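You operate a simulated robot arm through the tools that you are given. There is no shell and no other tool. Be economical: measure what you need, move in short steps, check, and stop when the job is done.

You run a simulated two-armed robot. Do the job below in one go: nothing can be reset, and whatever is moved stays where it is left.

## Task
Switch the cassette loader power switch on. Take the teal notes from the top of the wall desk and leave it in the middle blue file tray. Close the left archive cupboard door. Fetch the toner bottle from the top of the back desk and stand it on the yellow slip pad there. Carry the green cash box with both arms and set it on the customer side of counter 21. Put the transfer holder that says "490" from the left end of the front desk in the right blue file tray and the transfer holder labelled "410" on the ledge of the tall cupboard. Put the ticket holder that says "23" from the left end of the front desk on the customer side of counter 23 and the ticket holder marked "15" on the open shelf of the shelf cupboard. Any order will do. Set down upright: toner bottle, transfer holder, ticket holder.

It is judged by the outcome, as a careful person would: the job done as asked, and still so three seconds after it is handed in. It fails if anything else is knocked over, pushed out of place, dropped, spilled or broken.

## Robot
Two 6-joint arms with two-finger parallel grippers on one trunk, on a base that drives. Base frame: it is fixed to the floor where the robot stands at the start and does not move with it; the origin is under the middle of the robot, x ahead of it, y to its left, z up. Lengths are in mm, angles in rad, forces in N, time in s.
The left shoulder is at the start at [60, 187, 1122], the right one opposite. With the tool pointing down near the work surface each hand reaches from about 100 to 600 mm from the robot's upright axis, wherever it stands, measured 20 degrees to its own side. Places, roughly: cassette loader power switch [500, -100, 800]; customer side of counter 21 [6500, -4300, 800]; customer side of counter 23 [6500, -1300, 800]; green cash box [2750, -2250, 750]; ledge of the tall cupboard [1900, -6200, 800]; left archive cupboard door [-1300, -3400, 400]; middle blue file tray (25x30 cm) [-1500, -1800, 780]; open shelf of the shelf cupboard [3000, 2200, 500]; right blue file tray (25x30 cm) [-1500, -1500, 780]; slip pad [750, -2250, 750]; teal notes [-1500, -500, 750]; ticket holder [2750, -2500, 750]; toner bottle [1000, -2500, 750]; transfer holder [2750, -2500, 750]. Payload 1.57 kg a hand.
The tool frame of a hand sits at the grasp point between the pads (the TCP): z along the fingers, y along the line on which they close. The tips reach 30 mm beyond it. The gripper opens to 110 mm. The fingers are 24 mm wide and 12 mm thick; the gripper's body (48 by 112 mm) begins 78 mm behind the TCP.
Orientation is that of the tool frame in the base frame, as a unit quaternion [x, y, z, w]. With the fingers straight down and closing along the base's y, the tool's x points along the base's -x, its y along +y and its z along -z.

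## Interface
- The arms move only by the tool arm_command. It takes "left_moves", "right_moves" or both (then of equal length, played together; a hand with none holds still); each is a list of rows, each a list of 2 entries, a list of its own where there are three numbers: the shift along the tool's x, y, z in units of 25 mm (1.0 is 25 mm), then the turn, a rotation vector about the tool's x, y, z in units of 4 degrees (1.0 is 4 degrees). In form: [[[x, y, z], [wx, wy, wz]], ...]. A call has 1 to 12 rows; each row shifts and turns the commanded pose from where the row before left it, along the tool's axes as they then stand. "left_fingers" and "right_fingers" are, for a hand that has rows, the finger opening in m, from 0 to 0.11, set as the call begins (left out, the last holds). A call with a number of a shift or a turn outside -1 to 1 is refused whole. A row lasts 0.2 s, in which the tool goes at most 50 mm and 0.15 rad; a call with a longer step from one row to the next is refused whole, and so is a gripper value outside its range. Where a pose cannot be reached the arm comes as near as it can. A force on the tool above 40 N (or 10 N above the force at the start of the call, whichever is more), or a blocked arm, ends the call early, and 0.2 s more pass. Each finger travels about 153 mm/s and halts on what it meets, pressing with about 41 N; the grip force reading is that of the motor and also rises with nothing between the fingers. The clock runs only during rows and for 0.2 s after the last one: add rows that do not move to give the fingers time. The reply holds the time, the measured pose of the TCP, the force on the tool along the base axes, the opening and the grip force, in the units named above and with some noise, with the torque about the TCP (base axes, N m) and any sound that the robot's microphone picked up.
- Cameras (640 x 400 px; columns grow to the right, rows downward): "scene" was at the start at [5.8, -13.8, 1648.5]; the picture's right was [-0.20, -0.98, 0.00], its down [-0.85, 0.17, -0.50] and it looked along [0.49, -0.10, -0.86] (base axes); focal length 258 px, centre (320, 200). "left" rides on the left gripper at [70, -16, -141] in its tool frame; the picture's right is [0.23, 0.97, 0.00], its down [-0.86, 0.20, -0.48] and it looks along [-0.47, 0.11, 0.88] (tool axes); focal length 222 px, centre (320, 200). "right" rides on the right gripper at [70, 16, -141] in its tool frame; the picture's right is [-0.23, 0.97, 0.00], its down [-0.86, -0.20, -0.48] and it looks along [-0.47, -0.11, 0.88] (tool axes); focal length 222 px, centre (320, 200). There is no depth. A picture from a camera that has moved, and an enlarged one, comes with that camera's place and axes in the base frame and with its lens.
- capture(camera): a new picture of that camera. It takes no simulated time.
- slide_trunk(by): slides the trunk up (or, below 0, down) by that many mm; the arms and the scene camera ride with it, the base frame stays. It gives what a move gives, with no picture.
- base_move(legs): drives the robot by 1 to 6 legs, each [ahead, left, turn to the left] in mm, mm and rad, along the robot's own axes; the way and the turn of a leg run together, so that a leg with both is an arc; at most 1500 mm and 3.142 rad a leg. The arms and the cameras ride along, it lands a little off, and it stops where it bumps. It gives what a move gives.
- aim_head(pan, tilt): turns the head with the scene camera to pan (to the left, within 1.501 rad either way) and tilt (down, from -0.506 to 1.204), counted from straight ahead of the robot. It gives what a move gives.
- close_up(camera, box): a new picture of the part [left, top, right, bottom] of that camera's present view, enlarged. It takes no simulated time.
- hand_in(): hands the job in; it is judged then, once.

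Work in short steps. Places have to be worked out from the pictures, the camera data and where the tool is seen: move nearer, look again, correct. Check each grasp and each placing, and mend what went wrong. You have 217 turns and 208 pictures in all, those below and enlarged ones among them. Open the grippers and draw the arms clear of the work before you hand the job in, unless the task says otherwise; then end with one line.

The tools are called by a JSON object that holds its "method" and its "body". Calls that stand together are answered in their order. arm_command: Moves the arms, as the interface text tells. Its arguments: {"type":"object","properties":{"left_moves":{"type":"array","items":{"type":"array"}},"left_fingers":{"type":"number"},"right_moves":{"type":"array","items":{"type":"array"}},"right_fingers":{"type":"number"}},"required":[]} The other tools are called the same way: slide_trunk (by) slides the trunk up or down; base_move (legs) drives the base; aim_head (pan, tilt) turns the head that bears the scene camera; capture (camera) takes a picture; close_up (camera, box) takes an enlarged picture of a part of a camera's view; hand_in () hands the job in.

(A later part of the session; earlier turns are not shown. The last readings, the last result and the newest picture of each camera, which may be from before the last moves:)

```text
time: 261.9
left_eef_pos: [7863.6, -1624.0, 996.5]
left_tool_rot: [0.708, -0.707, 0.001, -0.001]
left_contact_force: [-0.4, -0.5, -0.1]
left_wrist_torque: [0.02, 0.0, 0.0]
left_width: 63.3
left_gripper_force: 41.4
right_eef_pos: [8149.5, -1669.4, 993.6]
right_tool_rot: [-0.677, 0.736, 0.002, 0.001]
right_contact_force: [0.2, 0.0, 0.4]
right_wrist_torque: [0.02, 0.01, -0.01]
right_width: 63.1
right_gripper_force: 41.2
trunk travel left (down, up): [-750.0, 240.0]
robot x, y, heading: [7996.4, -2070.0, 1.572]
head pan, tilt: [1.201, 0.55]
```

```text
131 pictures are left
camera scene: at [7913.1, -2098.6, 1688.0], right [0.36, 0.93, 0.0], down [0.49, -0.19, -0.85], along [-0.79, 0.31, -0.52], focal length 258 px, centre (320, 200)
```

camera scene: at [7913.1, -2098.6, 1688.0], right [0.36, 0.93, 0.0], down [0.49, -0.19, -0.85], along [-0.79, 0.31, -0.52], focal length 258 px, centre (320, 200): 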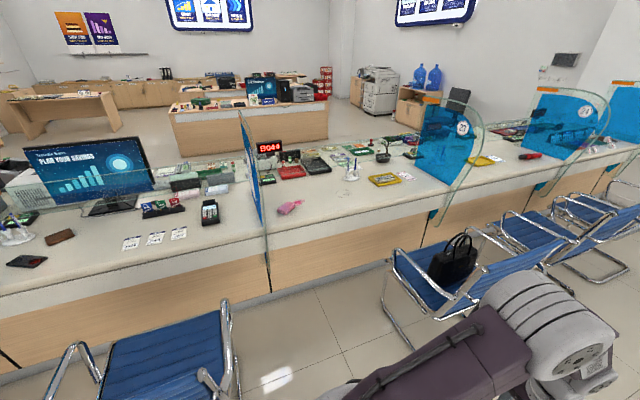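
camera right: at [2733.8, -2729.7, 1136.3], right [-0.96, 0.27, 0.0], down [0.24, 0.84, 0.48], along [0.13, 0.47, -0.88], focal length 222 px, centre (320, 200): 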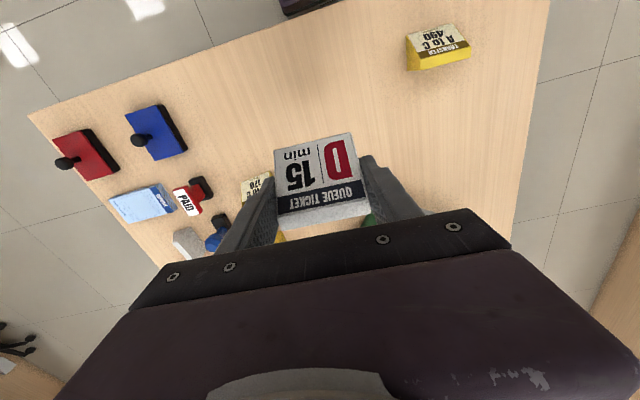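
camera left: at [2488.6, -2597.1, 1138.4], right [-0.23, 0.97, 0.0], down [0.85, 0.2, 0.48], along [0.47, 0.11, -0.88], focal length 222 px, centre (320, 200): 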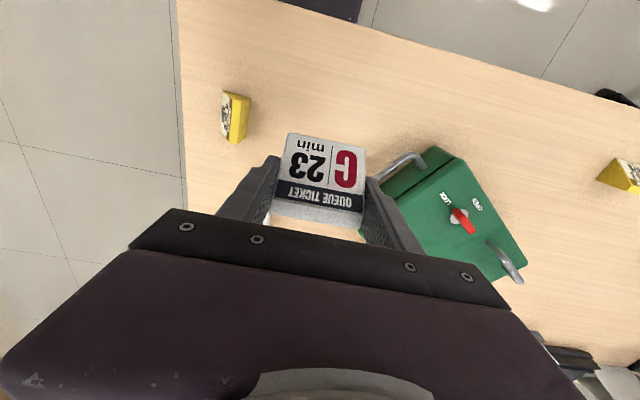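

Counter 23 lies between panel 22 (y ≈ -1950) and panel 23 (y ≈ -760); the gap between the chairs is y ≈ -2230..-1300. I turn to face it and line up with the gap.

{"method": "base_move", "body": {"legs": [[0, 0, 1.571], [0, -370, 0], [400, 0, 0]]}}

{"method": "aim_head", "body": {"pan": 0.0, "tilt": 0.75}}

{"method": "capture", "body": {"camera": "scene"}}

```text
time: 270.3
left_eef_pos: [7136.3, -1859.3, 996.9]
left_tool_rot: [1.0, 0.015, 0.0, -0.002]
left_contact_force: [-0.6, 0.3, -1.0]
left_wrist_torque: [-0.01, 0.02, 0.04]
left_width: 63.2
left_gripper_force: 40.9
right_eef_pos: [7174.6, -1571.2, 995.2]
right_tool_rot: [1.0, -0.027, -0.003, 0.001]
right_contact_force: [-0.3, 0.1, -1.2]
right_wrist_torque: [0.02, 0.02, 0.01]
right_width: 62.9
right_gripper_force: 41.0
trunk travel left (down, up): [-750.0, 240.0]
robot x, y, heading: [7579.3, -1711.6, -3.109]
head pan, tilt: [1.201, 0.55]
```

```text
time: 271.7
left_eef_pos: [7136.7, -1858.6, 996.7]
left_tool_rot: [1.0, 0.015, 0.0, 0.0]
left_contact_force: [-0.8, -0.4, -0.1]
left_wrist_torque: [0.02, 0.0, 0.0]
left_width: 63.4
left_gripper_force: 41.1
right_eef_pos: [7173.5, -1570.4, 994.4]
right_tool_rot: [1.0, -0.027, -0.002, 0.0]
right_contact_force: [0.2, -0.1, -0.9]
right_wrist_torque: [-0.02, 0.0, -0.03]
right_width: 63.4
right_gripper_force: 40.9
trunk travel left (down, up): [-750.0, 240.0]
robot x, y, heading: [7578.8, -1714.1, -3.11]
head pan, tilt: [0.0, 0.75]
```

```text
130 pictures are left
camera scene: at [7555.5, -1713.9, 1670.5], right [-0.03, 1.0, 0.0], down [0.68, 0.02, -0.73], along [-0.73, -0.02, -0.68], focal length 258 px, centre (320, 200)
```

scene: 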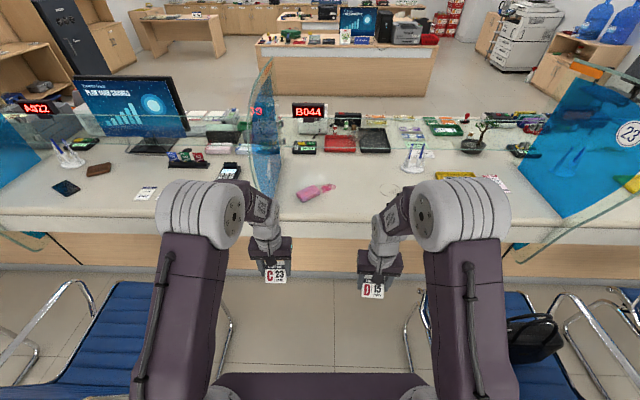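

The gap between chairs is about y -2084..-1400. A free spot right of the pink notes is about [6600, -1580]. I move the right hand outward, the left hand inward, then drive in.

{"method": "arm_command", "body": {"right_moves": [[[0, -1, -0.3], [0, 0, 0]], [[0, -1, -0.3], [0, 0, 0]], [[0, -1, -0.3], [0, 0, 0]], [[0, -1, -0.3], [0, 0, 0]], [[0, -1, -0.3], [0, 0, 0]], [[0, -1, 0], [0, 0, 0]], [[0, -1, 0], [0, 0, 0]], [[0, -0.5, 0], [0, 0, 0]], [[0, 0, 0], [0, 0, 0]], [[0, 0, 0], [0, 0, 0]]], "left_moves": [[[0, -1, 0], [0, 0, 0]], [[0, -1, 0], [0, 0, 0]], [[0, -1, 0], [0, 0, 0]], [[0, -1, 0], [0, 0, 0]], [[0, -1, 0], [0, 0, 0]], [[0, -1, 0], [0, 0, 0]], [[0, -1, 0], [0, 0, 0]], [[0, -1, 0], [0, 0, 0]], [[0, -1, 0], [0, 0, 0]], [[0, -1, 0], [0, 0, 0]]]}}

{"method": "base_move", "body": {"legs": [[0, 25, -0.032], [400, 0, 0]]}}

{"method": "capture", "body": {"camera": "scene"}}

```text
time: 273.9
left_eef_pos: [7128.4, -1607.9, 994.2]
left_tool_rot: [1.0, 0.015, 0.0, 0.0]
left_contact_force: [0.5, 0.2, -0.1]
left_wrist_torque: [-0.03, 0.03, 0.0]
left_width: 62.9
left_gripper_force: 41.4
right_eef_pos: [7183.7, -1382.6, 1031.8]
right_tool_rot: [1.0, -0.027, -0.003, 0.001]
right_contact_force: [0.6, 0.0, -0.5]
right_wrist_torque: [0.0, 0.02, 0.02]
right_width: 63.0
right_gripper_force: 41.0
trunk travel left (down, up): [-750.0, 240.0]
robot x, y, heading: [7576.6, -1712.9, -3.111]
head pan, tilt: [0.0, 0.75]
```

```text
time: 276.8
left_eef_pos: [6740.1, -1612.7, 995.2]
left_tool_rot: [1.0, -0.005, 0.001, -0.001]
left_contact_force: [-0.5, 0.4, -0.3]
left_wrist_torque: [-0.03, -0.04, 0.01]
left_width: 63.3
left_gripper_force: 40.8
right_eef_pos: [6802.6, -1389.8, 1032.7]
right_tool_rot: [0.999, -0.048, -0.003, 0.001]
right_contact_force: [0.6, -0.2, -1.1]
right_wrist_torque: [0.01, 0.0, -0.02]
right_width: 63.4
right_gripper_force: 40.6
trunk travel left (down, up): [-750.0, 240.0]
robot x, y, heading: [7187.3, -1733.4, 3.126]
head pan, tilt: [0.0, 0.75]
```

```text
129 pictures are left
camera scene: at [7162.6, -1734.5, 1670.6], right [0.01, 1.0, 0.0], down [0.68, -0.01, -0.73], along [-0.73, 0.01, -0.68], focal length 258 px, centre (320, 200)
```

scene: 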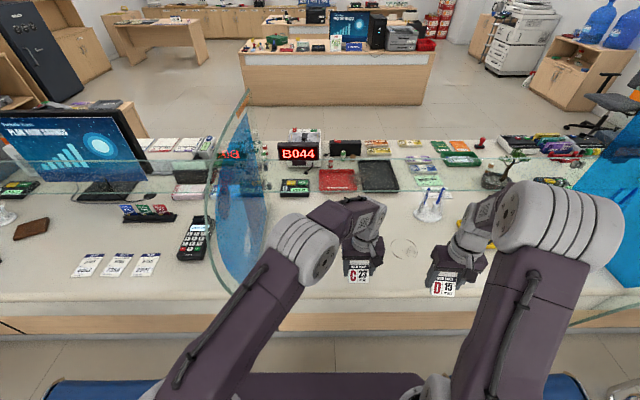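

I drive the last 120 mm, shift the left hand a little, and check from the left camera.

{"method": "base_move", "body": {"legs": [[120, 0, 0]]}}

{"method": "arm_command", "body": {"left_moves": [[[0, -0.6, 0.5], [0, 0, 0]], [[0, -0.6, 1], [0, 0, 0]], [[0, 0, 1], [0, 0, 0]]]}}

{"method": "capture", "body": {"camera": "left"}}

{"method": "capture", "body": {"camera": "scene"}}

```text
time: 278.0
left_eef_pos: [6618.9, -1611.3, 996.0]
left_tool_rot: [1.0, -0.005, 0.0, -0.001]
left_contact_force: [0.2, -1.0, -0.5]
left_wrist_torque: [0.0, 0.02, -0.02]
left_width: 63.2
left_gripper_force: 40.6
right_eef_pos: [6681.4, -1389.6, 1032.0]
right_tool_rot: [0.999, -0.047, -0.003, 0.001]
right_contact_force: [0.8, -0.6, -0.4]
right_wrist_torque: [-0.02, -0.04, 0.0]
right_width: 63.4
right_gripper_force: 40.6
trunk travel left (down, up): [-750.0, 240.0]
robot x, y, heading: [7065.2, -1733.1, 3.128]
head pan, tilt: [0.0, 0.75]
```

```text
time: 278.8
left_eef_pos: [6618.7, -1581.5, 932.0]
left_tool_rot: [1.0, -0.005, 0.001, -0.001]
left_contact_force: [-1.2, 0.2, -0.4]
left_wrist_torque: [0.0, 0.01, -0.04]
left_width: 63.0
left_gripper_force: 40.9
right_eef_pos: [6679.7, -1391.0, 1031.3]
right_tool_rot: [0.999, -0.048, -0.002, 0.0]
right_contact_force: [-0.1, -0.1, -0.7]
right_wrist_torque: [-0.03, -0.02, 0.0]
right_width: 63.1
right_gripper_force: 41.6
trunk travel left (down, up): [-750.0, 240.0]
robot x, y, heading: [7064.0, -1733.9, 3.135]
head pan, tilt: [0.0, 0.75]
```

```text
128 pictures are left
camera left: at [6688.4, -1566.7, 1073.5], right [0.22, -0.98, 0.0], down [-0.86, -0.19, 0.48], along [-0.47, -0.1, -0.88], focal length 222 px, centre (320, 200)
```

left: 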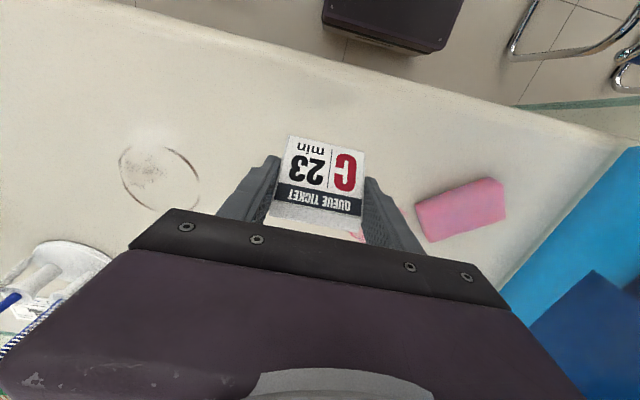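

```text
127 pictures are left
camera scene: at [7039.4, -1733.2, 1670.5], right [0.01, 1.0, 0.0], down [0.68, -0.01, -0.73], along [-0.73, 0.01, -0.68], focal length 258 px, centre (320, 200)
```

scene: 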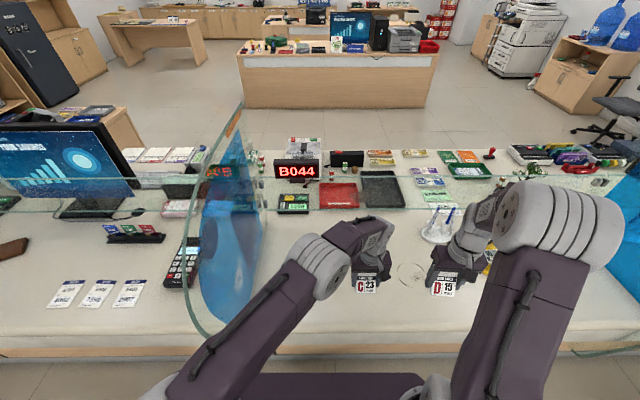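

The spot under ticket 23 is free. I lower until contact.

{"method": "arm_command", "body": {"left_moves": [[[0, 0, 1], [0, 0, 0]], [[0, 0, 1], [0, 0, 0]], [[0, 0, 0.8], [0, 0, 0]], [[0, 0, 0.2], [0, 0, 0]], [[0, 0, 0.2], [0, 0, 0]], [[0, 0, 0.2], [0, 0, 0]], [[0, 0, 0.2], [0, 0, 0]], [[0, 0, 0.2], [0, 0, 0]], [[0, 0, 0.2], [0, 0, 0]], [[0, 0, 0.2], [0, 0, 0]], [[0, 0, 0.2], [0, 0, 0]]]}}

```text
time: 281.2
left_eef_pos: [6618.2, -1581.8, 823.3]
left_tool_rot: [1.0, -0.006, 0.0, 0.0]
left_contact_force: [-0.4, 0.3, -0.4]
left_wrist_torque: [-0.03, -0.02, 0.0]
left_width: 62.9
left_gripper_force: 40.6
right_eef_pos: [6681.3, -1390.2, 1031.1]
right_tool_rot: [0.999, -0.046, -0.001, 0.0]
right_contact_force: [0.9, 0.0, 0.0]
right_wrist_torque: [0.0, 0.0, 0.01]
right_width: 63.1
right_gripper_force: 41.1
trunk travel left (down, up): [-750.0, 240.0]
robot x, y, heading: [7066.9, -1732.5, 3.127]
head pan, tilt: [0.0, 0.75]
```

No contact yet at 823; I continue slowly.

{"method": "arm_command", "body": {"left_moves": [[[0, 0, 0.3], [0, 0, 0]], [[0, 0, 0.2], [0, 0, 0]], [[0, 0, 0.2], [0, 0, 0]], [[0, 0, 0.2], [0, 0, 0]], [[0, 0, 0.2], [0, 0, 0]], [[0, 0, 0.2], [0, 0, 0]], [[0, 0, 0.2], [0, 0, 0]], [[0, 0, 0.2], [0, 0, 0]]]}}

```text
time: 282.1
left_eef_pos: [6617.8, -1579.9, 811.6]
left_tool_rot: [1.0, -0.005, -0.005, -0.004]
left_contact_force: [7.6, -5.8, 25.6]
left_wrist_torque: [-0.73, -0.05, 0.16]
left_width: 63.3
left_gripper_force: 40.5
right_eef_pos: [6682.9, -1389.9, 1033.9]
right_tool_rot: [0.999, -0.047, -0.003, 0.0]
right_contact_force: [-0.1, -0.7, -0.4]
right_wrist_torque: [-0.05, -0.01, 0.01]
right_width: 63.2
right_gripper_force: 40.9
trunk travel left (down, up): [-750.0, 240.0]
robot x, y, heading: [7065.1, -1732.9, 3.135]
head pan, tilt: [0.0, 0.75]
stopped in row 4 (left hand): the force on the tool passed its limit at 41 N (the readings are from after the stop); the commanded pose is now the measured one
```

Contact at 811. I open and lift.

{"method": "arm_command", "body": {"left_moves": [[[0, 0, -0.1], [0, 0, 0]], [[0, 0, 0], [0, 0, 0]], [[0, 0, 0], [0, 0, 0]]], "left_fingers": 0.095}}

{"method": "arm_command", "body": {"left_moves": [[[0, 0, -1], [0, 0, 0]], [[0, 0, -1], [0, 0, 0]], [[0, 0, -1], [0, 0, 0]], [[0, 0, -1], [0, 0, 0]], [[0, 0, -1], [0, 0, 0]], [[0, 0, -1], [0, 0, 0]], [[0, 0, -1], [0, 0, 0]]]}}

{"method": "capture", "body": {"camera": "left"}}

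```text
time: 282.9
left_eef_pos: [6615.3, -1578.5, 809.9]
left_tool_rot: [1.0, -0.005, -0.002, -0.002]
left_contact_force: [1.1, 0.8, -0.1]
left_wrist_torque: [0.0, 0.0, 0.0]
left_width: 95.1
left_gripper_force: 0.1
right_eef_pos: [6680.2, -1388.8, 1031.2]
right_tool_rot: [0.999, -0.048, -0.002, 0.0]
right_contact_force: [-0.2, -0.3, -1.5]
right_wrist_torque: [-0.01, 0.02, -0.01]
right_width: 63.1
right_gripper_force: 40.9
trunk travel left (down, up): [-750.0, 240.0]
robot x, y, heading: [7063.3, -1732.5, 3.13]
head pan, tilt: [0.0, 0.75]
```

```text
time: 284.5
left_eef_pos: [6618.3, -1579.8, 986.2]
left_tool_rot: [1.0, -0.005, -0.003, -0.003]
left_contact_force: [-0.1, -0.6, -0.3]
left_wrist_torque: [0.02, 0.0, 0.01]
left_width: 94.9
left_gripper_force: 0.0
right_eef_pos: [6681.6, -1390.0, 1033.3]
right_tool_rot: [0.999, -0.047, -0.003, 0.0]
right_contact_force: [0.2, 0.1, -0.8]
right_wrist_torque: [-0.01, 0.01, -0.01]
right_width: 63.1
right_gripper_force: 41.3
trunk travel left (down, up): [-750.0, 240.0]
robot x, y, heading: [7064.5, -1728.4, 3.128]
head pan, tilt: [0.0, 0.75]
```

```text
126 pictures are left
camera left: at [6688.3, -1565.8, 1127.3], right [0.22, -0.98, -0.01], down [-0.85, -0.19, 0.48], along [-0.47, -0.1, -0.88], focal length 222 px, centre (320, 200)
```

left: 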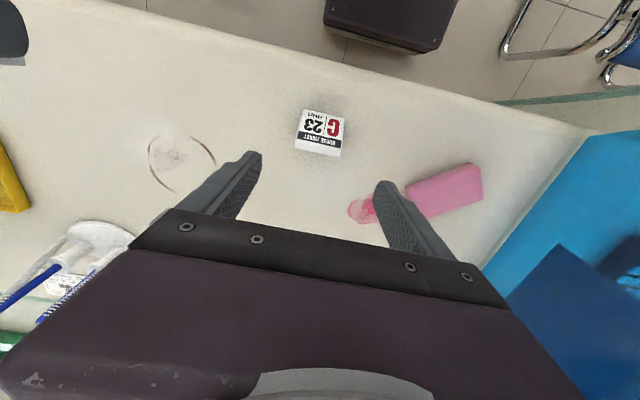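

Ticket 23 stands upright on counter 23's customer side. Now out from the chairs (their backs are ~1 m high, so I turn well clear), back round the south end with ticket 15.

{"method": "base_move", "body": {"legs": [[-1100, 0, 0], [0, 0, 1.571]]}}

{"method": "base_move", "body": {"legs": [[1500, 0, 0], [1500, 0, 0], [1050, 0, 0], [0, 0, -1.571]]}}

```text
time: 294.0
left_eef_pos: [8020.8, -2194.3, 986.1]
left_tool_rot: [0.714, 0.7, -0.004, 0.0]
left_contact_force: [-0.9, 0.5, 0.6]
left_wrist_torque: [-0.03, 0.0, 0.01]
left_width: 95.3
left_gripper_force: 0.1
right_eef_pos: [7829.7, -2127.3, 1031.8]
right_tool_rot: [0.744, 0.669, -0.001, 0.002]
right_contact_force: [0.5, 0.4, 0.7]
right_wrist_torque: [0.0, -0.02, -0.01]
right_width: 63.4
right_gripper_force: 40.8
trunk travel left (down, up): [-750.0, 240.0]
robot x, y, heading: [8175.2, -1747.8, -1.591]
head pan, tilt: [0.0, 0.75]
```

```text
time: 313.3
left_eef_pos: [7967.8, -6239.0, 986.2]
left_tool_rot: [0.712, 0.702, 0.001, -0.005]
left_contact_force: [-4.7, 14.4, 5.2]
left_wrist_torque: [0.45, 0.33, -0.77]
left_width: 99.9
left_gripper_force: 2.8
right_eef_pos: [7780.5, -6181.8, 1033.9]
right_tool_rot: [0.738, 0.675, -0.001, 0.002]
right_contact_force: [-1.1, -0.6, -1.1]
right_wrist_torque: [0.02, 0.02, 0.0]
right_width: 63.2
right_gripper_force: 41.3
trunk travel left (down, up): [-750.0, 240.0]
robot x, y, heading: [8121.2, -5799.9, -1.578]
head pan, tilt: [0.0, 0.75]
stopped in leg 3: the force on the tool passed its limit at 50 N (the readings are from after the stop); the commanded pose is now the measured one
```

The left hand touched something at about [7968, -6240]. I look before moving.

{"method": "capture", "body": {"camera": "left"}}

{"method": "capture", "body": {"camera": "scene"}}

```text
125 pictures are left
camera left: at [7954.4, -6169.0, 1128.0], right [0.98, 0.21, 0.0], down [0.19, -0.86, 0.47], along [0.1, -0.46, -0.88], focal length 222 px, centre (320, 200)
```

left: 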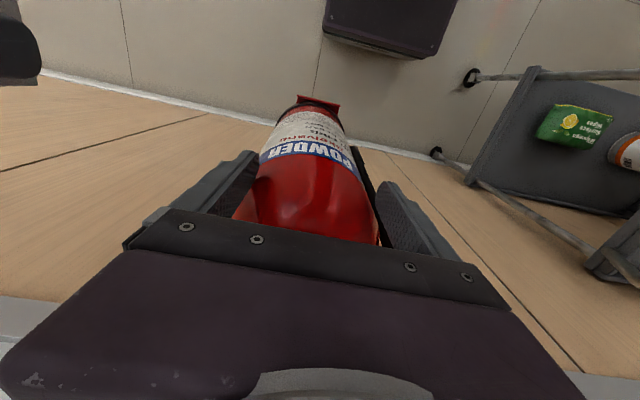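

```text
124 pictures are left
camera scene: at [8121.4, -5820.0, 1670.6], right [-1.0, 0.01, 0.0], down [0.0, 0.68, -0.73], along [-0.01, -0.73, -0.68], focal length 258 px, centre (320, 200)
```

scene: 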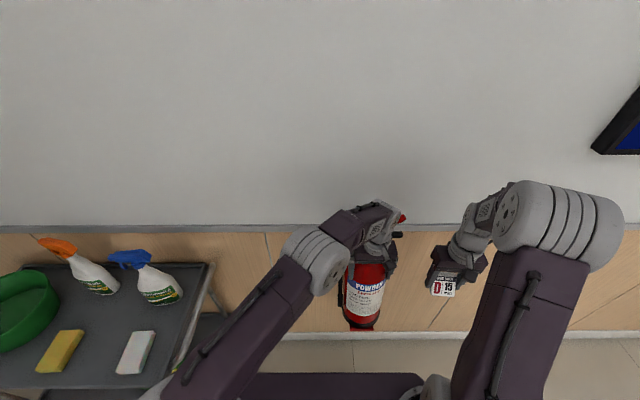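

My open fingers ran around the wall fire extinguisher. I open fully and back straight off, then check it.

{"method": "arm_command", "body": {"left_moves": [[[0, 0, 0], [0, 0, 0]], [[0, 0, 0], [0, 0, 0]]], "left_fingers": 0.11}}

{"method": "base_move", "body": {"legs": [[-300, 0, 0]]}}

{"method": "capture", "body": {"camera": "scene"}}

```text
time: 313.9
left_eef_pos: [7969.1, -6238.4, 984.3]
left_tool_rot: [0.712, 0.702, 0.001, -0.003]
left_contact_force: [-4.6, 12.1, -2.0]
left_wrist_torque: [0.35, 0.04, -0.68]
left_width: 110.2
left_gripper_force: 0.1
right_eef_pos: [7779.1, -6181.5, 1031.9]
right_tool_rot: [0.738, 0.675, -0.002, 0.003]
right_contact_force: [0.1, 0.1, -0.5]
right_wrist_torque: [-0.01, -0.01, 0.03]
right_width: 63.3
right_gripper_force: 41.0
trunk travel left (down, up): [-750.0, 240.0]
robot x, y, heading: [8125.6, -5799.3, -1.579]
head pan, tilt: [0.0, 0.75]
```

```text
time: 315.9
left_eef_pos: [7973.3, -5936.6, 985.2]
left_tool_rot: [0.71, 0.705, 0.001, -0.004]
left_contact_force: [0.2, -0.1, 0.9]
left_wrist_torque: [-0.01, 0.03, -0.02]
left_width: 110.2
left_gripper_force: 0.2
right_eef_pos: [7784.9, -5880.8, 1033.1]
right_tool_rot: [0.736, 0.677, 0.0, 0.001]
right_contact_force: [0.9, -0.5, -0.8]
right_wrist_torque: [-0.02, 0.02, -0.04]
right_width: 63.4
right_gripper_force: 40.6
trunk travel left (down, up): [-750.0, 240.0]
robot x, y, heading: [8119.5, -5491.6, -1.575]
head pan, tilt: [0.0, 0.75]
```

```text
123 pictures are left
camera scene: at [8122.5, -5518.5, 1670.5], right [-1.0, 0.0, 0.0], down [0.0, 0.68, -0.73], along [0.0, -0.73, -0.68], focal length 258 px, centre (320, 200)
```

scene: 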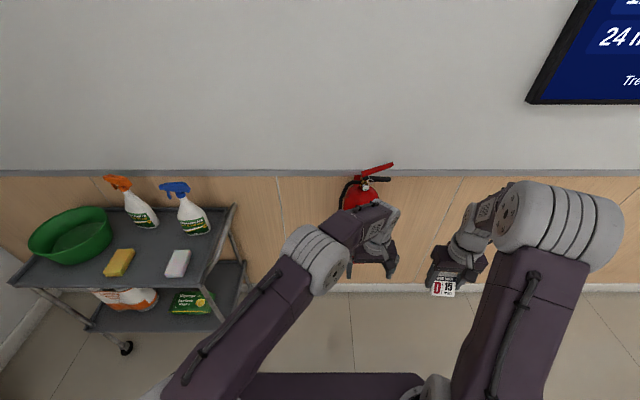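

The extinguisher still hangs as before. I turn west and drive back through the gap.

{"method": "base_move", "body": {"legs": [[0, 0, -1.571], [0, 240, 0], [1500, 0, 0], [1500, 0, 0]]}}

{"method": "base_move", "body": {"legs": [[900, -450, 0], [250, 0, 0], [0, 0, -1.571]]}}

{"method": "aim_head", "body": {"pan": 0.0, "tilt": 0.4}}

{"method": "capture", "body": {"camera": "scene"}}

```text
time: 335.8
left_eef_pos: [4649.5, -5509.5, 984.7]
left_tool_rot: [1.0, -0.019, 0.004, -0.002]
left_contact_force: [-0.1, 0.1, -0.2]
left_wrist_torque: [-0.02, -0.02, 0.02]
left_width: 109.8
left_gripper_force: 0.0
right_eef_pos: [4712.8, -5320.5, 1032.8]
right_tool_rot: [0.998, -0.059, -0.002, 0.001]
right_contact_force: [-0.8, 0.8, -0.4]
right_wrist_torque: [0.01, 0.01, 0.02]
right_width: 62.9
right_gripper_force: 40.8
trunk travel left (down, up): [-750.0, 240.0]
robot x, y, heading: [5086.6, -5670.5, 3.111]
head pan, tilt: [0.0, 0.75]
```

```text
time: 346.2
left_eef_pos: [4142.8, -4751.6, 984.6]
left_tool_rot: [-0.685, 0.728, -0.004, -0.001]
left_contact_force: [0.5, -0.2, 0.1]
left_wrist_torque: [0.0, -0.01, 0.01]
left_width: 110.2
left_gripper_force: 0.0
right_eef_pos: [4329.7, -4819.4, 1031.7]
right_tool_rot: [-0.656, 0.755, 0.003, 0.002]
right_contact_force: [0.8, -0.1, -2.0]
right_wrist_torque: [-0.01, 0.01, -0.03]
right_width: 63.1
right_gripper_force: 41.0
trunk travel left (down, up): [-750.0, 240.0]
robot x, y, heading: [3968.7, -5185.1, 1.514]
head pan, tilt: [0.0, 0.75]
```

```text
time: 347.1
left_eef_pos: [4142.7, -4751.4, 985.0]
left_tool_rot: [-0.685, 0.729, -0.004, 0.0]
left_contact_force: [-0.7, -0.4, -0.4]
left_wrist_torque: [-0.03, -0.02, 0.01]
left_width: 110.1
left_gripper_force: 0.0
right_eef_pos: [4328.3, -4820.7, 1033.0]
right_tool_rot: [-0.656, 0.755, 0.003, 0.001]
right_contact_force: [-0.1, 0.9, 0.0]
right_wrist_torque: [0.02, -0.02, 0.01]
right_width: 63.3
right_gripper_force: 41.3
trunk travel left (down, up): [-750.0, 240.0]
robot x, y, heading: [3963.8, -5190.0, 1.513]
head pan, tilt: [0.0, 0.4]
```

```text
122 pictures are left
camera scene: at [3970.5, -5154.7, 1701.6], right [1.0, -0.06, 0.0], down [-0.02, -0.39, -0.92], along [0.05, 0.92, -0.39], focal length 258 px, centre (320, 200)
```

scene: 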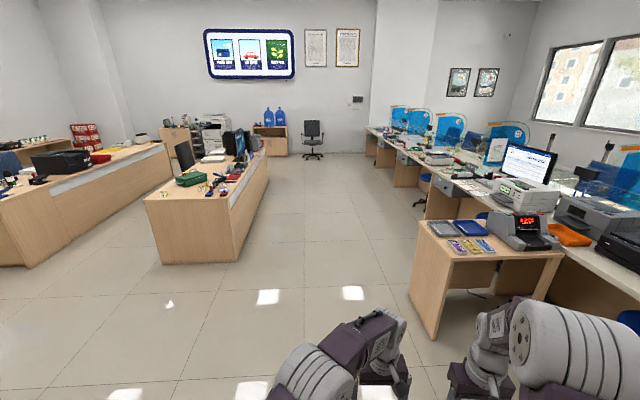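

The lane north is clear and the shelf cupboard (water bottles on top, open shelf beneath) faces me at the far end. I drive there.

{"method": "base_move", "body": {"legs": [[0, 0, 0.058], [1500, 0, 0], [1500, 0, 0], [1500, 0, 0], [900, 0, 0]]}}

{"method": "aim_head", "body": {"pan": 0.4, "tilt": 0.4}}

{"method": "capture", "body": {"camera": "scene"}}

```text
time: 373.6
left_eef_pos: [4139.9, 708.7, 984.7]
left_tool_rot: [0.71, -0.704, 0.004, 0.0]
left_contact_force: [-0.4, 0.7, -0.9]
left_wrist_torque: [0.01, -0.03, 0.01]
left_width: 109.7
left_gripper_force: 0.0
right_eef_pos: [4329.7, 654.4, 1032.8]
right_tool_rot: [-0.682, 0.732, 0.002, 0.002]
right_contact_force: [0.2, 0.1, -1.2]
right_wrist_torque: [-0.04, -0.02, -0.02]
right_width: 63.3
right_gripper_force: 41.0
trunk travel left (down, up): [-750.0, 240.0]
robot x, y, heading: [3996.6, 262.7, 1.585]
head pan, tilt: [0.0, 0.4]
```

```text
time: 374.4
left_eef_pos: [4140.4, 709.8, 985.4]
left_tool_rot: [0.71, -0.704, 0.004, 0.001]
left_contact_force: [0.2, -1.0, 0.1]
left_wrist_torque: [0.0, 0.03, -0.03]
left_width: 110.1
left_gripper_force: 0.0
right_eef_pos: [4330.6, 654.4, 1031.9]
right_tool_rot: [-0.682, 0.732, 0.001, 0.001]
right_contact_force: [-0.3, -0.4, -0.3]
right_wrist_torque: [-0.02, -0.01, -0.02]
right_width: 63.3
right_gripper_force: 41.2
trunk travel left (down, up): [-750.0, 240.0]
robot x, y, heading: [3999.0, 267.1, 1.58]
head pan, tilt: [0.4, 0.4]
```

```text
121 pictures are left
camera scene: at [3960.4, 288.2, 1701.7], right [0.92, 0.4, 0.0], down [0.16, -0.36, -0.92], along [-0.37, 0.84, -0.39], focal length 258 px, centre (320, 200)
```

scene: 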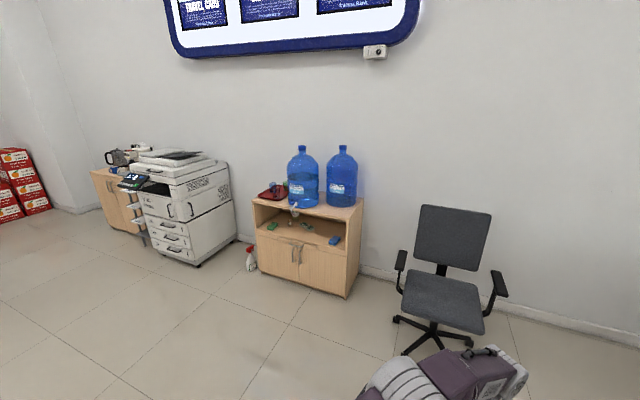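

{"method": "close_up", "body": {"camera": "scene", "box": [230, 140, 380, 310]}}

```text
2.35 times, centred on (305, 225) of scene
camera zoom: at [3960.4, 288.2, 1701.7], right [0.92, 0.4, 0.0], down [0.16, -0.36, -0.92], along [-0.37, 0.84, -0.39], focal length 606 px, centre (355, 141)
```

zoom: 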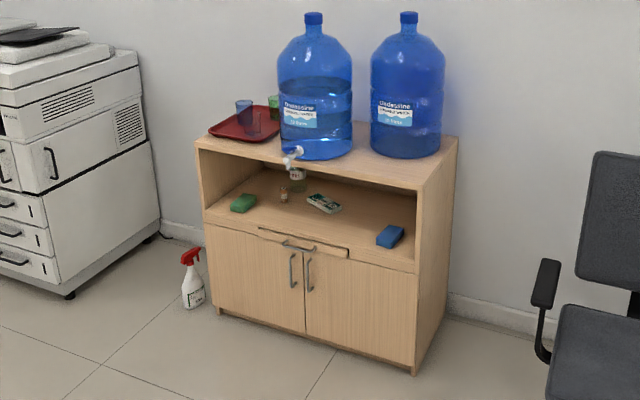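

Shelf board is at z ≈ 455, opening ~300 mm high, so the hand must enter tilted. Plan: set ticket 15 on the free front strip of the cupboard's top, regrasp it with the hand tilted 45°, then put it in the shelf. I drive up to it.

{"method": "base_move", "body": {"legs": [[0, 1000, -0.01], [1150, 0, 0]]}}

{"method": "aim_head", "body": {"pan": 0.0, "tilt": 0.7}}

{"method": "capture", "body": {"camera": "scene"}}

```text
time: 385.1
left_eef_pos: [3164.4, 1857.9, 983.6]
left_tool_rot: [-0.698, 0.716, -0.004, 0.0]
left_contact_force: [0.4, -0.7, -0.6]
left_wrist_torque: [0.0, 0.0, 0.02]
left_width: 110.0
left_gripper_force: 0.0
right_eef_pos: [3354.7, 1798.4, 1032.5]
right_tool_rot: [-0.67, 0.742, 0.003, 0.001]
right_contact_force: [-0.3, 0.1, -0.8]
right_wrist_torque: [0.0, 0.02, -0.04]
right_width: 63.2
right_gripper_force: 40.9
trunk travel left (down, up): [-750.0, 240.0]
robot x, y, heading: [3004.2, 1420.6, 1.554]
head pan, tilt: [0.4, 0.4]
```

```text
time: 386.0
left_eef_pos: [3164.4, 1859.4, 985.2]
left_tool_rot: [-0.699, 0.715, -0.004, 0.0]
left_contact_force: [0.2, -0.5, 0.0]
left_wrist_torque: [0.02, 0.03, -0.02]
left_width: 110.1
left_gripper_force: 0.1
right_eef_pos: [3354.3, 1798.4, 1032.1]
right_tool_rot: [-0.671, 0.741, 0.002, 0.001]
right_contact_force: [0.2, 0.3, -1.0]
right_wrist_torque: [0.03, -0.01, 0.0]
right_width: 63.2
right_gripper_force: 41.0
trunk travel left (down, up): [-750.0, 240.0]
robot x, y, heading: [3006.4, 1416.8, 1.547]
head pan, tilt: [0.0, 0.7]
```

```text
119 pictures are left
camera scene: at [3008.6, 1442.0, 1674.8], right [1.0, -0.02, 0.0], down [-0.01, -0.64, -0.77], along [0.01, 0.77, -0.64], focal length 258 px, centre (320, 200)
```

scene: 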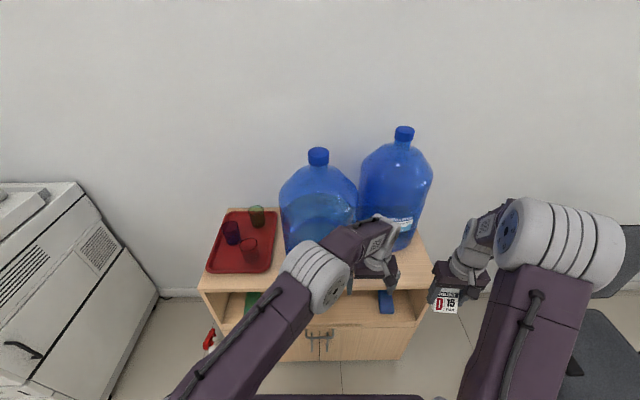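

I swing the left hand out to the left and look again.

{"method": "arm_command", "body": {"left_moves": [[[0.4, 1, 0], [0, 0, 0]], [[0.4, 1, 0], [0, 0, 0]], [[0.4, 1, 0], [0, 0, 0]], [[0.4, 1, 0], [0, 0, 0]], [[0.4, 1, 0], [0, 0, 0]], [[0.4, 1, 0], [0, 0, 0]], [[0.4, 1, 0], [0, 0, 0]], [[0, 1, 0], [0, 0, 0]], [[0, 1, 0], [0, 0, 0]], [[0, 1, 0], [0, 0, 0]], [[0, 1, 0], [0, 0, 0]], [[0, 1, 0], [0, 0, 0]]]}}

{"method": "base_move", "body": {"legs": [[0, 0, 0.02]]}}

{"method": "capture", "body": {"camera": "scene"}}

{"method": "capture", "body": {"camera": "right"}}

```text
time: 388.6
left_eef_pos: [2863.3, 1795.5, 984.4]
left_tool_rot: [-0.698, 0.716, -0.005, -0.002]
left_contact_force: [-0.4, 0.7, 0.8]
left_wrist_torque: [-0.02, -0.02, -0.02]
left_width: 109.9
left_gripper_force: 0.1
right_eef_pos: [3353.3, 1797.7, 1032.9]
right_tool_rot: [-0.671, 0.742, 0.002, 0.002]
right_contact_force: [-0.3, -0.1, 0.1]
right_wrist_torque: [0.0, -0.02, -0.03]
right_width: 63.4
right_gripper_force: 41.4
trunk travel left (down, up): [-750.0, 240.0]
robot x, y, heading: [3010.6, 1417.5, 1.557]
head pan, tilt: [0.0, 0.7]
```

```text
time: 389.3
left_eef_pos: [2857.8, 1793.9, 985.5]
left_tool_rot: [-0.706, 0.708, -0.003, -0.002]
left_contact_force: [0.0, 0.3, 0.2]
left_wrist_torque: [0.0, -0.01, 0.01]
left_width: 110.1
left_gripper_force: 0.0
right_eef_pos: [3346.9, 1805.5, 1032.3]
right_tool_rot: [-0.678, 0.735, 0.002, 0.001]
right_contact_force: [0.1, 0.3, -0.6]
right_wrist_torque: [0.03, 0.0, -0.02]
right_width: 63.4
right_gripper_force: 40.7
trunk travel left (down, up): [-750.0, 240.0]
robot x, y, heading: [3005.5, 1414.9, 1.572]
head pan, tilt: [0.0, 0.7]
```

```text
118 pictures are left
camera scene: at [3008.9, 1441.8, 1674.8], right [1.0, 0.0, 0.0], down [0.0, -0.64, -0.76], along [0.0, 0.76, -0.64], focal length 258 px, centre (320, 200)
```

scene: 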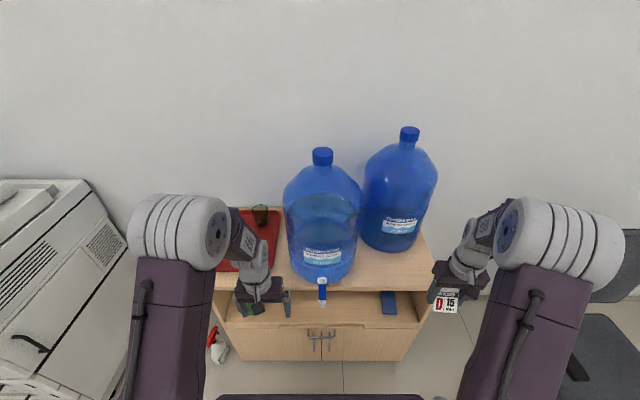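

```text
117 pictures are left
camera right: at [3326.0, 1735.6, 1173.3], right [-0.95, 0.3, 0.0], down [0.27, 0.83, 0.48], along [0.14, 0.46, -0.88], focal length 222 px, centre (320, 200)
```

right: 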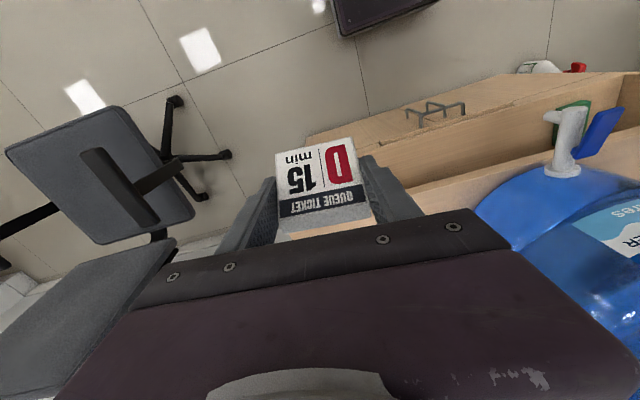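

The top is at z ≈ 770; free strip at x 3180–3440, y 1985–2160. I bring the right hand inward and drive up.

{"method": "arm_command", "body": {"right_moves": [[[0.05, 0.95, 0], [0, 0, 0]], [[0.05, 0.95, 0], [0, 0, 0]], [[0.05, 0.95, 0], [0, 0, 0]], [[0.05, 0.95, 0], [0, 0, 0]], [[0.05, 0.95, 0], [0, 0, 0]], [[0.05, 0.95, 0], [0, 0, 0]], [[0.05, 0.95, 0], [0, 0, 0]]]}}

{"method": "base_move", "body": {"legs": [[230, -80, 0]]}}

{"method": "capture", "body": {"camera": "right"}}

{"method": "capture", "body": {"camera": "scene"}}

```text
time: 390.9
left_eef_pos: [2856.5, 1793.3, 983.9]
left_tool_rot: [-0.706, 0.708, -0.005, 0.0]
left_contact_force: [-1.2, 0.5, 0.6]
left_wrist_torque: [0.0, -0.04, -0.02]
left_width: 109.7
left_gripper_force: 0.1
right_eef_pos: [3177.9, 1810.7, 1032.7]
right_tool_rot: [-0.678, 0.735, 0.0, 0.001]
right_contact_force: [0.1, -0.5, -0.1]
right_wrist_torque: [-0.03, 0.01, -0.02]
right_width: 63.1
right_gripper_force: 40.8
trunk travel left (down, up): [-750.0, 240.0]
robot x, y, heading: [3006.6, 1418.9, 1.569]
head pan, tilt: [0.0, 0.7]
```

```text
time: 392.4
left_eef_pos: [2912.3, 1953.7, 982.6]
left_tool_rot: [0.707, -0.707, 0.014, 0.012]
left_contact_force: [-0.2, 0.0, -0.2]
left_wrist_torque: [0.09, -0.06, 0.01]
left_width: 110.2
left_gripper_force: 0.0
right_eef_pos: [3237.1, 1982.1, 1032.2]
right_tool_rot: [-0.678, 0.735, 0.001, 0.002]
right_contact_force: [0.2, -0.2, -0.3]
right_wrist_torque: [0.0, -0.01, -0.01]
right_width: 63.4
right_gripper_force: 40.4
trunk travel left (down, up): [-750.0, 240.0]
robot x, y, heading: [3062.8, 1591.3, 1.573]
head pan, tilt: [0.0, 0.7]
stopped in leg 1: the force on the tool passed its limit at 136 N (the readings are from after the stop); the commanded pose is now the measured one
```

```text
116 pictures are left
camera right: at [3215.5, 1913.2, 1173.9], right [-0.95, 0.3, 0.0], down [0.27, 0.83, 0.48], along [0.15, 0.46, -0.88], focal length 222 px, centre (320, 200)
```

right: 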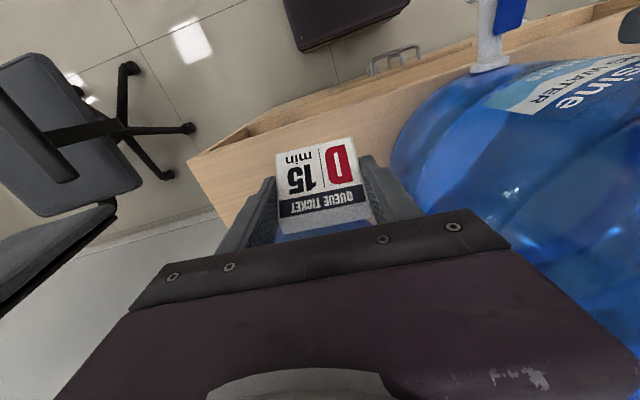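

```text
115 pictures are left
camera scene: at [3065.5, 1613.6, 1674.6], right [1.0, 0.0, 0.0], down [0.0, -0.64, -0.77], along [0.0, 0.77, -0.64], focal length 258 px, centre (320, 200)
```

scene: 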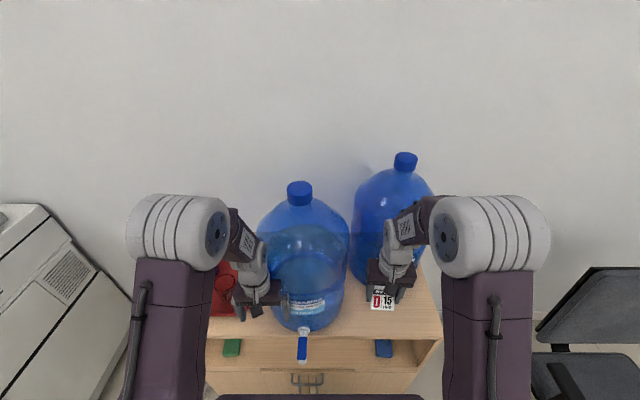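

My left hand bumped water bottle 1 (it stays standing and its place relative to bottle 2 looks unchanged). I pull the left hand well back before going on.

{"method": "arm_command", "body": {"left_moves": [[[1, 0, 0], [0, 0, 0]], [[1, 0, 0], [0, 0, 0]], [[1, 0, 0], [0, 0, 0]], [[1, 0.5, 0], [0, 0, 0]], [[1, 0.5, 0], [0, 0, 0]], [[1, 0.5, 0], [0, 0, 0]], [[1, 0.5, 0], [0, 0, 0]]]}}

{"method": "capture", "body": {"camera": "scene"}}

```text
time: 394.0
left_eef_pos: [2867.8, 1858.9, 992.2]
left_tool_rot: [-0.707, 0.707, -0.015, -0.014]
left_contact_force: [-0.5, -0.5, 0.0]
left_wrist_torque: [0.02, -0.03, 0.01]
left_width: 110.0
left_gripper_force: 0.1
left hand out of reach, approached as far as the arm can: row 4, 5, 6, 7
right_eef_pos: [3237.1, 1982.8, 1033.4]
right_tool_rot: [-0.678, 0.735, 0.001, 0.001]
right_contact_force: [-0.7, 0.1, -0.4]
right_wrist_torque: [-0.02, -0.02, 0.01]
right_width: 63.0
right_gripper_force: 41.3
trunk travel left (down, up): [-750.0, 240.0]
robot x, y, heading: [3067.2, 1589.3, 1.57]
head pan, tilt: [0.0, 0.7]
```

```text
114 pictures are left
camera scene: at [3065.1, 1613.9, 1674.8], right [1.0, 0.0, 0.0], down [0.0, -0.64, -0.77], along [0.0, 0.77, -0.64], focal length 258 px, centre (320, 200)
```

scene: 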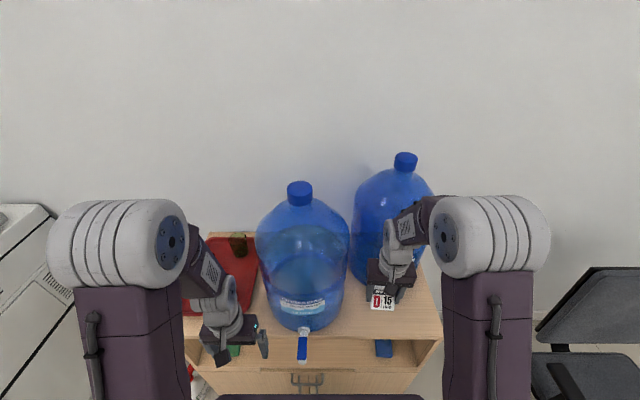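

Right hand forward 68 mm over the strip, then down.

{"method": "arm_command", "body": {"right_moves": [[[-0.92, -0.23, 0.5], [0, 0, 0]], [[-0.92, -0.23, 0.5], [0, 0, 0]], [[-0.92, -0.23, 0.5], [0, 0, 0]], [[0, 0, 1], [0, 0, 0]], [[0, 0, 1], [0, 0, 0]], [[0, 0, 1], [0, 0, 0]], [[0, 0, 1], [0, 0, 0]], [[0, 0, 1], [0, 0, 0]], [[0, 0, 1], [0, 0, 0]]]}}

{"method": "capture", "body": {"camera": "right"}}

{"method": "capture", "body": {"camera": "scene"}}

```text
time: 396.0
left_eef_pos: [2868.9, 1856.1, 995.2]
left_tool_rot: [0.707, -0.707, 0.013, 0.012]
left_contact_force: [0.1, 0.2, -0.1]
left_wrist_torque: [0.01, -0.01, 0.01]
left_width: 110.0
left_gripper_force: 0.0
right_eef_pos: [3259.6, 2051.4, 849.9]
right_tool_rot: [-0.679, 0.735, 0.006, 0.008]
right_contact_force: [7.0, 7.1, 41.5]
right_wrist_torque: [-0.55, -0.99, 0.1]
right_width: 63.0
right_gripper_force: 41.2
trunk travel left (down, up): [-750.0, 240.0]
robot x, y, heading: [3063.9, 1588.9, 1.568]
head pan, tilt: [0.0, 0.7]
```

```text
113 pictures are left
camera right: at [3238.8, 1980.2, 990.1], right [-0.95, 0.3, 0.01], down [0.27, 0.83, 0.5], along [0.15, 0.47, -0.87], focal length 222 px, centre (320, 200)
```

right: 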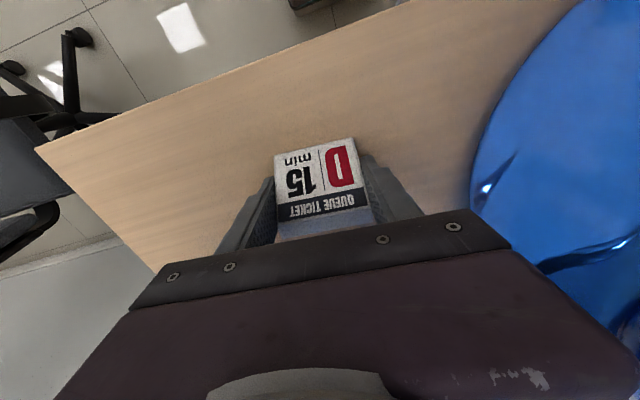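

```text
112 pictures are left
camera scene: at [3065.0, 1607.4, 1675.8], right [1.0, 0.0, 0.0], down [0.0, -0.64, -0.77], along [0.0, 0.77, -0.64], focal length 258 px, centre (320, 200)
```

scene: 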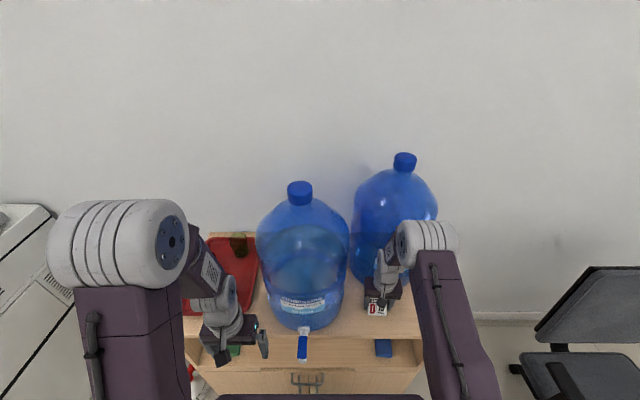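

Contact: the top is at z ≈ 815. I release, then tilt the open hand 45° about the grasp point.

{"method": "arm_command", "body": {"right_moves": [[[0, 0, -0.1], [0, 0, 0]], [[0, 0, 0], [0, 0, 0]], [[0, 0, 0], [0, 0, 0]]], "right_fingers": 0.095}}

{"method": "arm_command", "body": {"right_moves": [[[0, 0, 0], [0, -1, 0]], [[0, 0, 0], [0, -1, 0]], [[0, 0, 0], [0, -1, 0]], [[0, 0, 0], [0, -1, 0]], [[0, 0, 0], [0, -1, 0]], [[0, 0, 0], [0, -1, 0]], [[0, 0, 0], [0, -1, 0]], [[0, 0, 0], [0, -1, 0]], [[0, 0, 0], [0, -1, 0]], [[0, 0, 0], [0, -1, 0]], [[0, 0, 0], [0, -1, 0]], [[0, 0, 0], [0, -1, 0]]]}}

{"method": "capture", "body": {"camera": "right"}}

{"method": "capture", "body": {"camera": "scene"}}

```text
time: 396.8
left_eef_pos: [2868.0, 1857.0, 993.1]
left_tool_rot: [-0.707, 0.707, -0.014, -0.013]
left_contact_force: [0.8, -0.9, 0.1]
left_wrist_torque: [-0.03, -0.01, 0.01]
left_width: 110.0
left_gripper_force: 0.0
right_eef_pos: [3257.5, 2052.3, 849.6]
right_tool_rot: [-0.679, 0.734, 0.004, 0.005]
right_contact_force: [3.1, 14.4, 39.9]
right_wrist_torque: [-0.01, 1.04, 0.49]
right_width: 88.7
right_gripper_force: 0.0
trunk travel left (down, up): [-750.0, 240.0]
robot x, y, heading: [3068.8, 1590.7, 1.573]
head pan, tilt: [0.0, 0.7]
```

```text
time: 397.5
left_eef_pos: [2868.2, 1855.1, 992.9]
left_tool_rot: [-0.706, 0.708, -0.014, -0.011]
left_contact_force: [-1.0, -0.2, -0.2]
left_wrist_torque: [-0.01, 0.05, 0.02]
left_width: 110.0
left_gripper_force: 0.1
right_eef_pos: [3257.5, 2045.7, 852.0]
right_tool_rot: [-0.676, 0.733, 0.054, 0.053]
right_contact_force: [1.2, -11.9, 33.5]
right_wrist_torque: [-0.79, -1.74, -0.19]
right_width: 96.6
right_gripper_force: 0.5
right hand out of reach, approached as far as the arm can: row 3
trunk travel left (down, up): [-750.0, 240.0]
robot x, y, heading: [3064.3, 1586.2, 1.571]
head pan, tilt: [0.0, 0.7]
stopped in row 3 (right hand): the force on the tool passed its limit at 55 N (the readings are from after the stop); the commanded pose is now the measured one
```

```text
111 pictures are left
camera right: at [3235.5, 1957.7, 981.0], right [-0.95, 0.3, 0.04], down [0.27, 0.75, 0.6], along [0.15, 0.58, -0.8], focal length 222 px, centre (320, 200)
```

right: 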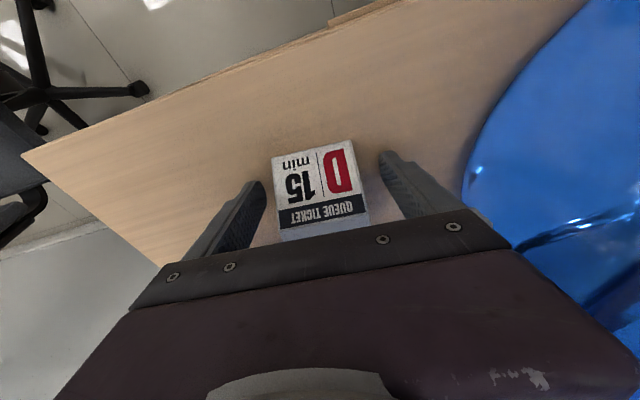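

```text
110 pictures are left
camera scene: at [3063.4, 1606.4, 1674.7], right [1.0, 0.0, 0.0], down [0.0, -0.64, -0.77], along [0.0, 0.77, -0.64], focal length 258 px, centre (320, 200)
```

scene: 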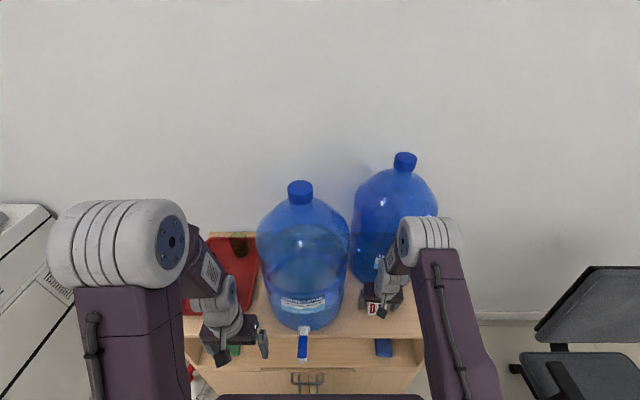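

The fingertips press on the top (surface ≈ 818). I lift 15 mm and then continue tilting.

{"method": "arm_command", "body": {"right_moves": [[[0, 0, -0.5], [0, 0, 0]], [[0, 0, -0.1], [0, 0, 0]]]}}

{"method": "arm_command", "body": {"right_moves": [[[0, 0, 0], [0, -1, 0]], [[0, 0, 0], [0, -1, 0]], [[0, 0, 0], [0, -1, 0]], [[0, 0, 0], [0, -1, 0]], [[0, 0, 0], [0, -1, 0]], [[0, 0, 0], [0, -1, 0]], [[0, 0, 0], [0, -1, 0]], [[0, 0, 0], [0, -1, 0]], [[0, 0, 0], [0, -1, 0]]]}}

{"method": "capture", "body": {"camera": "right"}}

```text
time: 398.1
left_eef_pos: [2869.1, 1856.2, 992.5]
left_tool_rot: [-0.707, 0.707, -0.014, -0.013]
left_contact_force: [0.2, -1.0, 0.1]
left_wrist_torque: [0.01, 0.01, 0.0]
left_width: 109.9
left_gripper_force: 0.0
right_eef_pos: [3257.1, 2047.3, 863.9]
right_tool_rot: [-0.676, 0.733, 0.054, 0.052]
right_contact_force: [-0.7, -0.1, 0.4]
right_wrist_torque: [0.04, -0.05, 0.0]
right_width: 95.0
right_gripper_force: 0.2
trunk travel left (down, up): [-750.0, 240.0]
robot x, y, heading: [3068.7, 1590.4, 1.578]
head pan, tilt: [0.0, 0.7]
```

```text
time: 400.1
left_eef_pos: [2869.6, 1859.9, 992.9]
left_tool_rot: [-0.706, 0.708, -0.015, -0.013]
left_contact_force: [0.0, 0.6, 0.0]
left_wrist_torque: [0.02, 0.0, 0.03]
left_width: 110.0
left_gripper_force: 0.2
right_eef_pos: [3256.5, 2078.3, 872.6]
right_tool_rot: [-0.628, 0.683, 0.255, 0.272]
right_contact_force: [-0.1, 0.7, 0.3]
right_wrist_torque: [0.0, 0.01, 0.03]
right_width: 95.2
right_gripper_force: 0.0
right hand out of reach, approached as far as the arm can: row 9
trunk travel left (down, up): [-750.0, 240.0]
robot x, y, heading: [3066.0, 1590.6, 1.577]
head pan, tilt: [0.0, 0.7]
```

```text
109 pictures are left
camera right: at [3229.7, 1931.4, 926.2], right [-0.96, 0.24, 0.16], down [0.23, 0.27, 0.94], along [0.18, 0.93, -0.31], focal length 222 px, centre (320, 200)
```

right: 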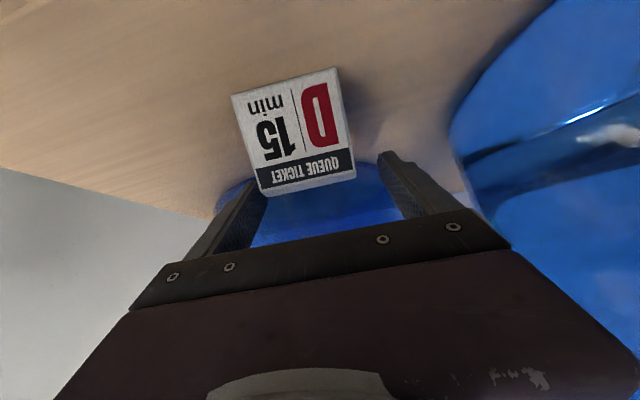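

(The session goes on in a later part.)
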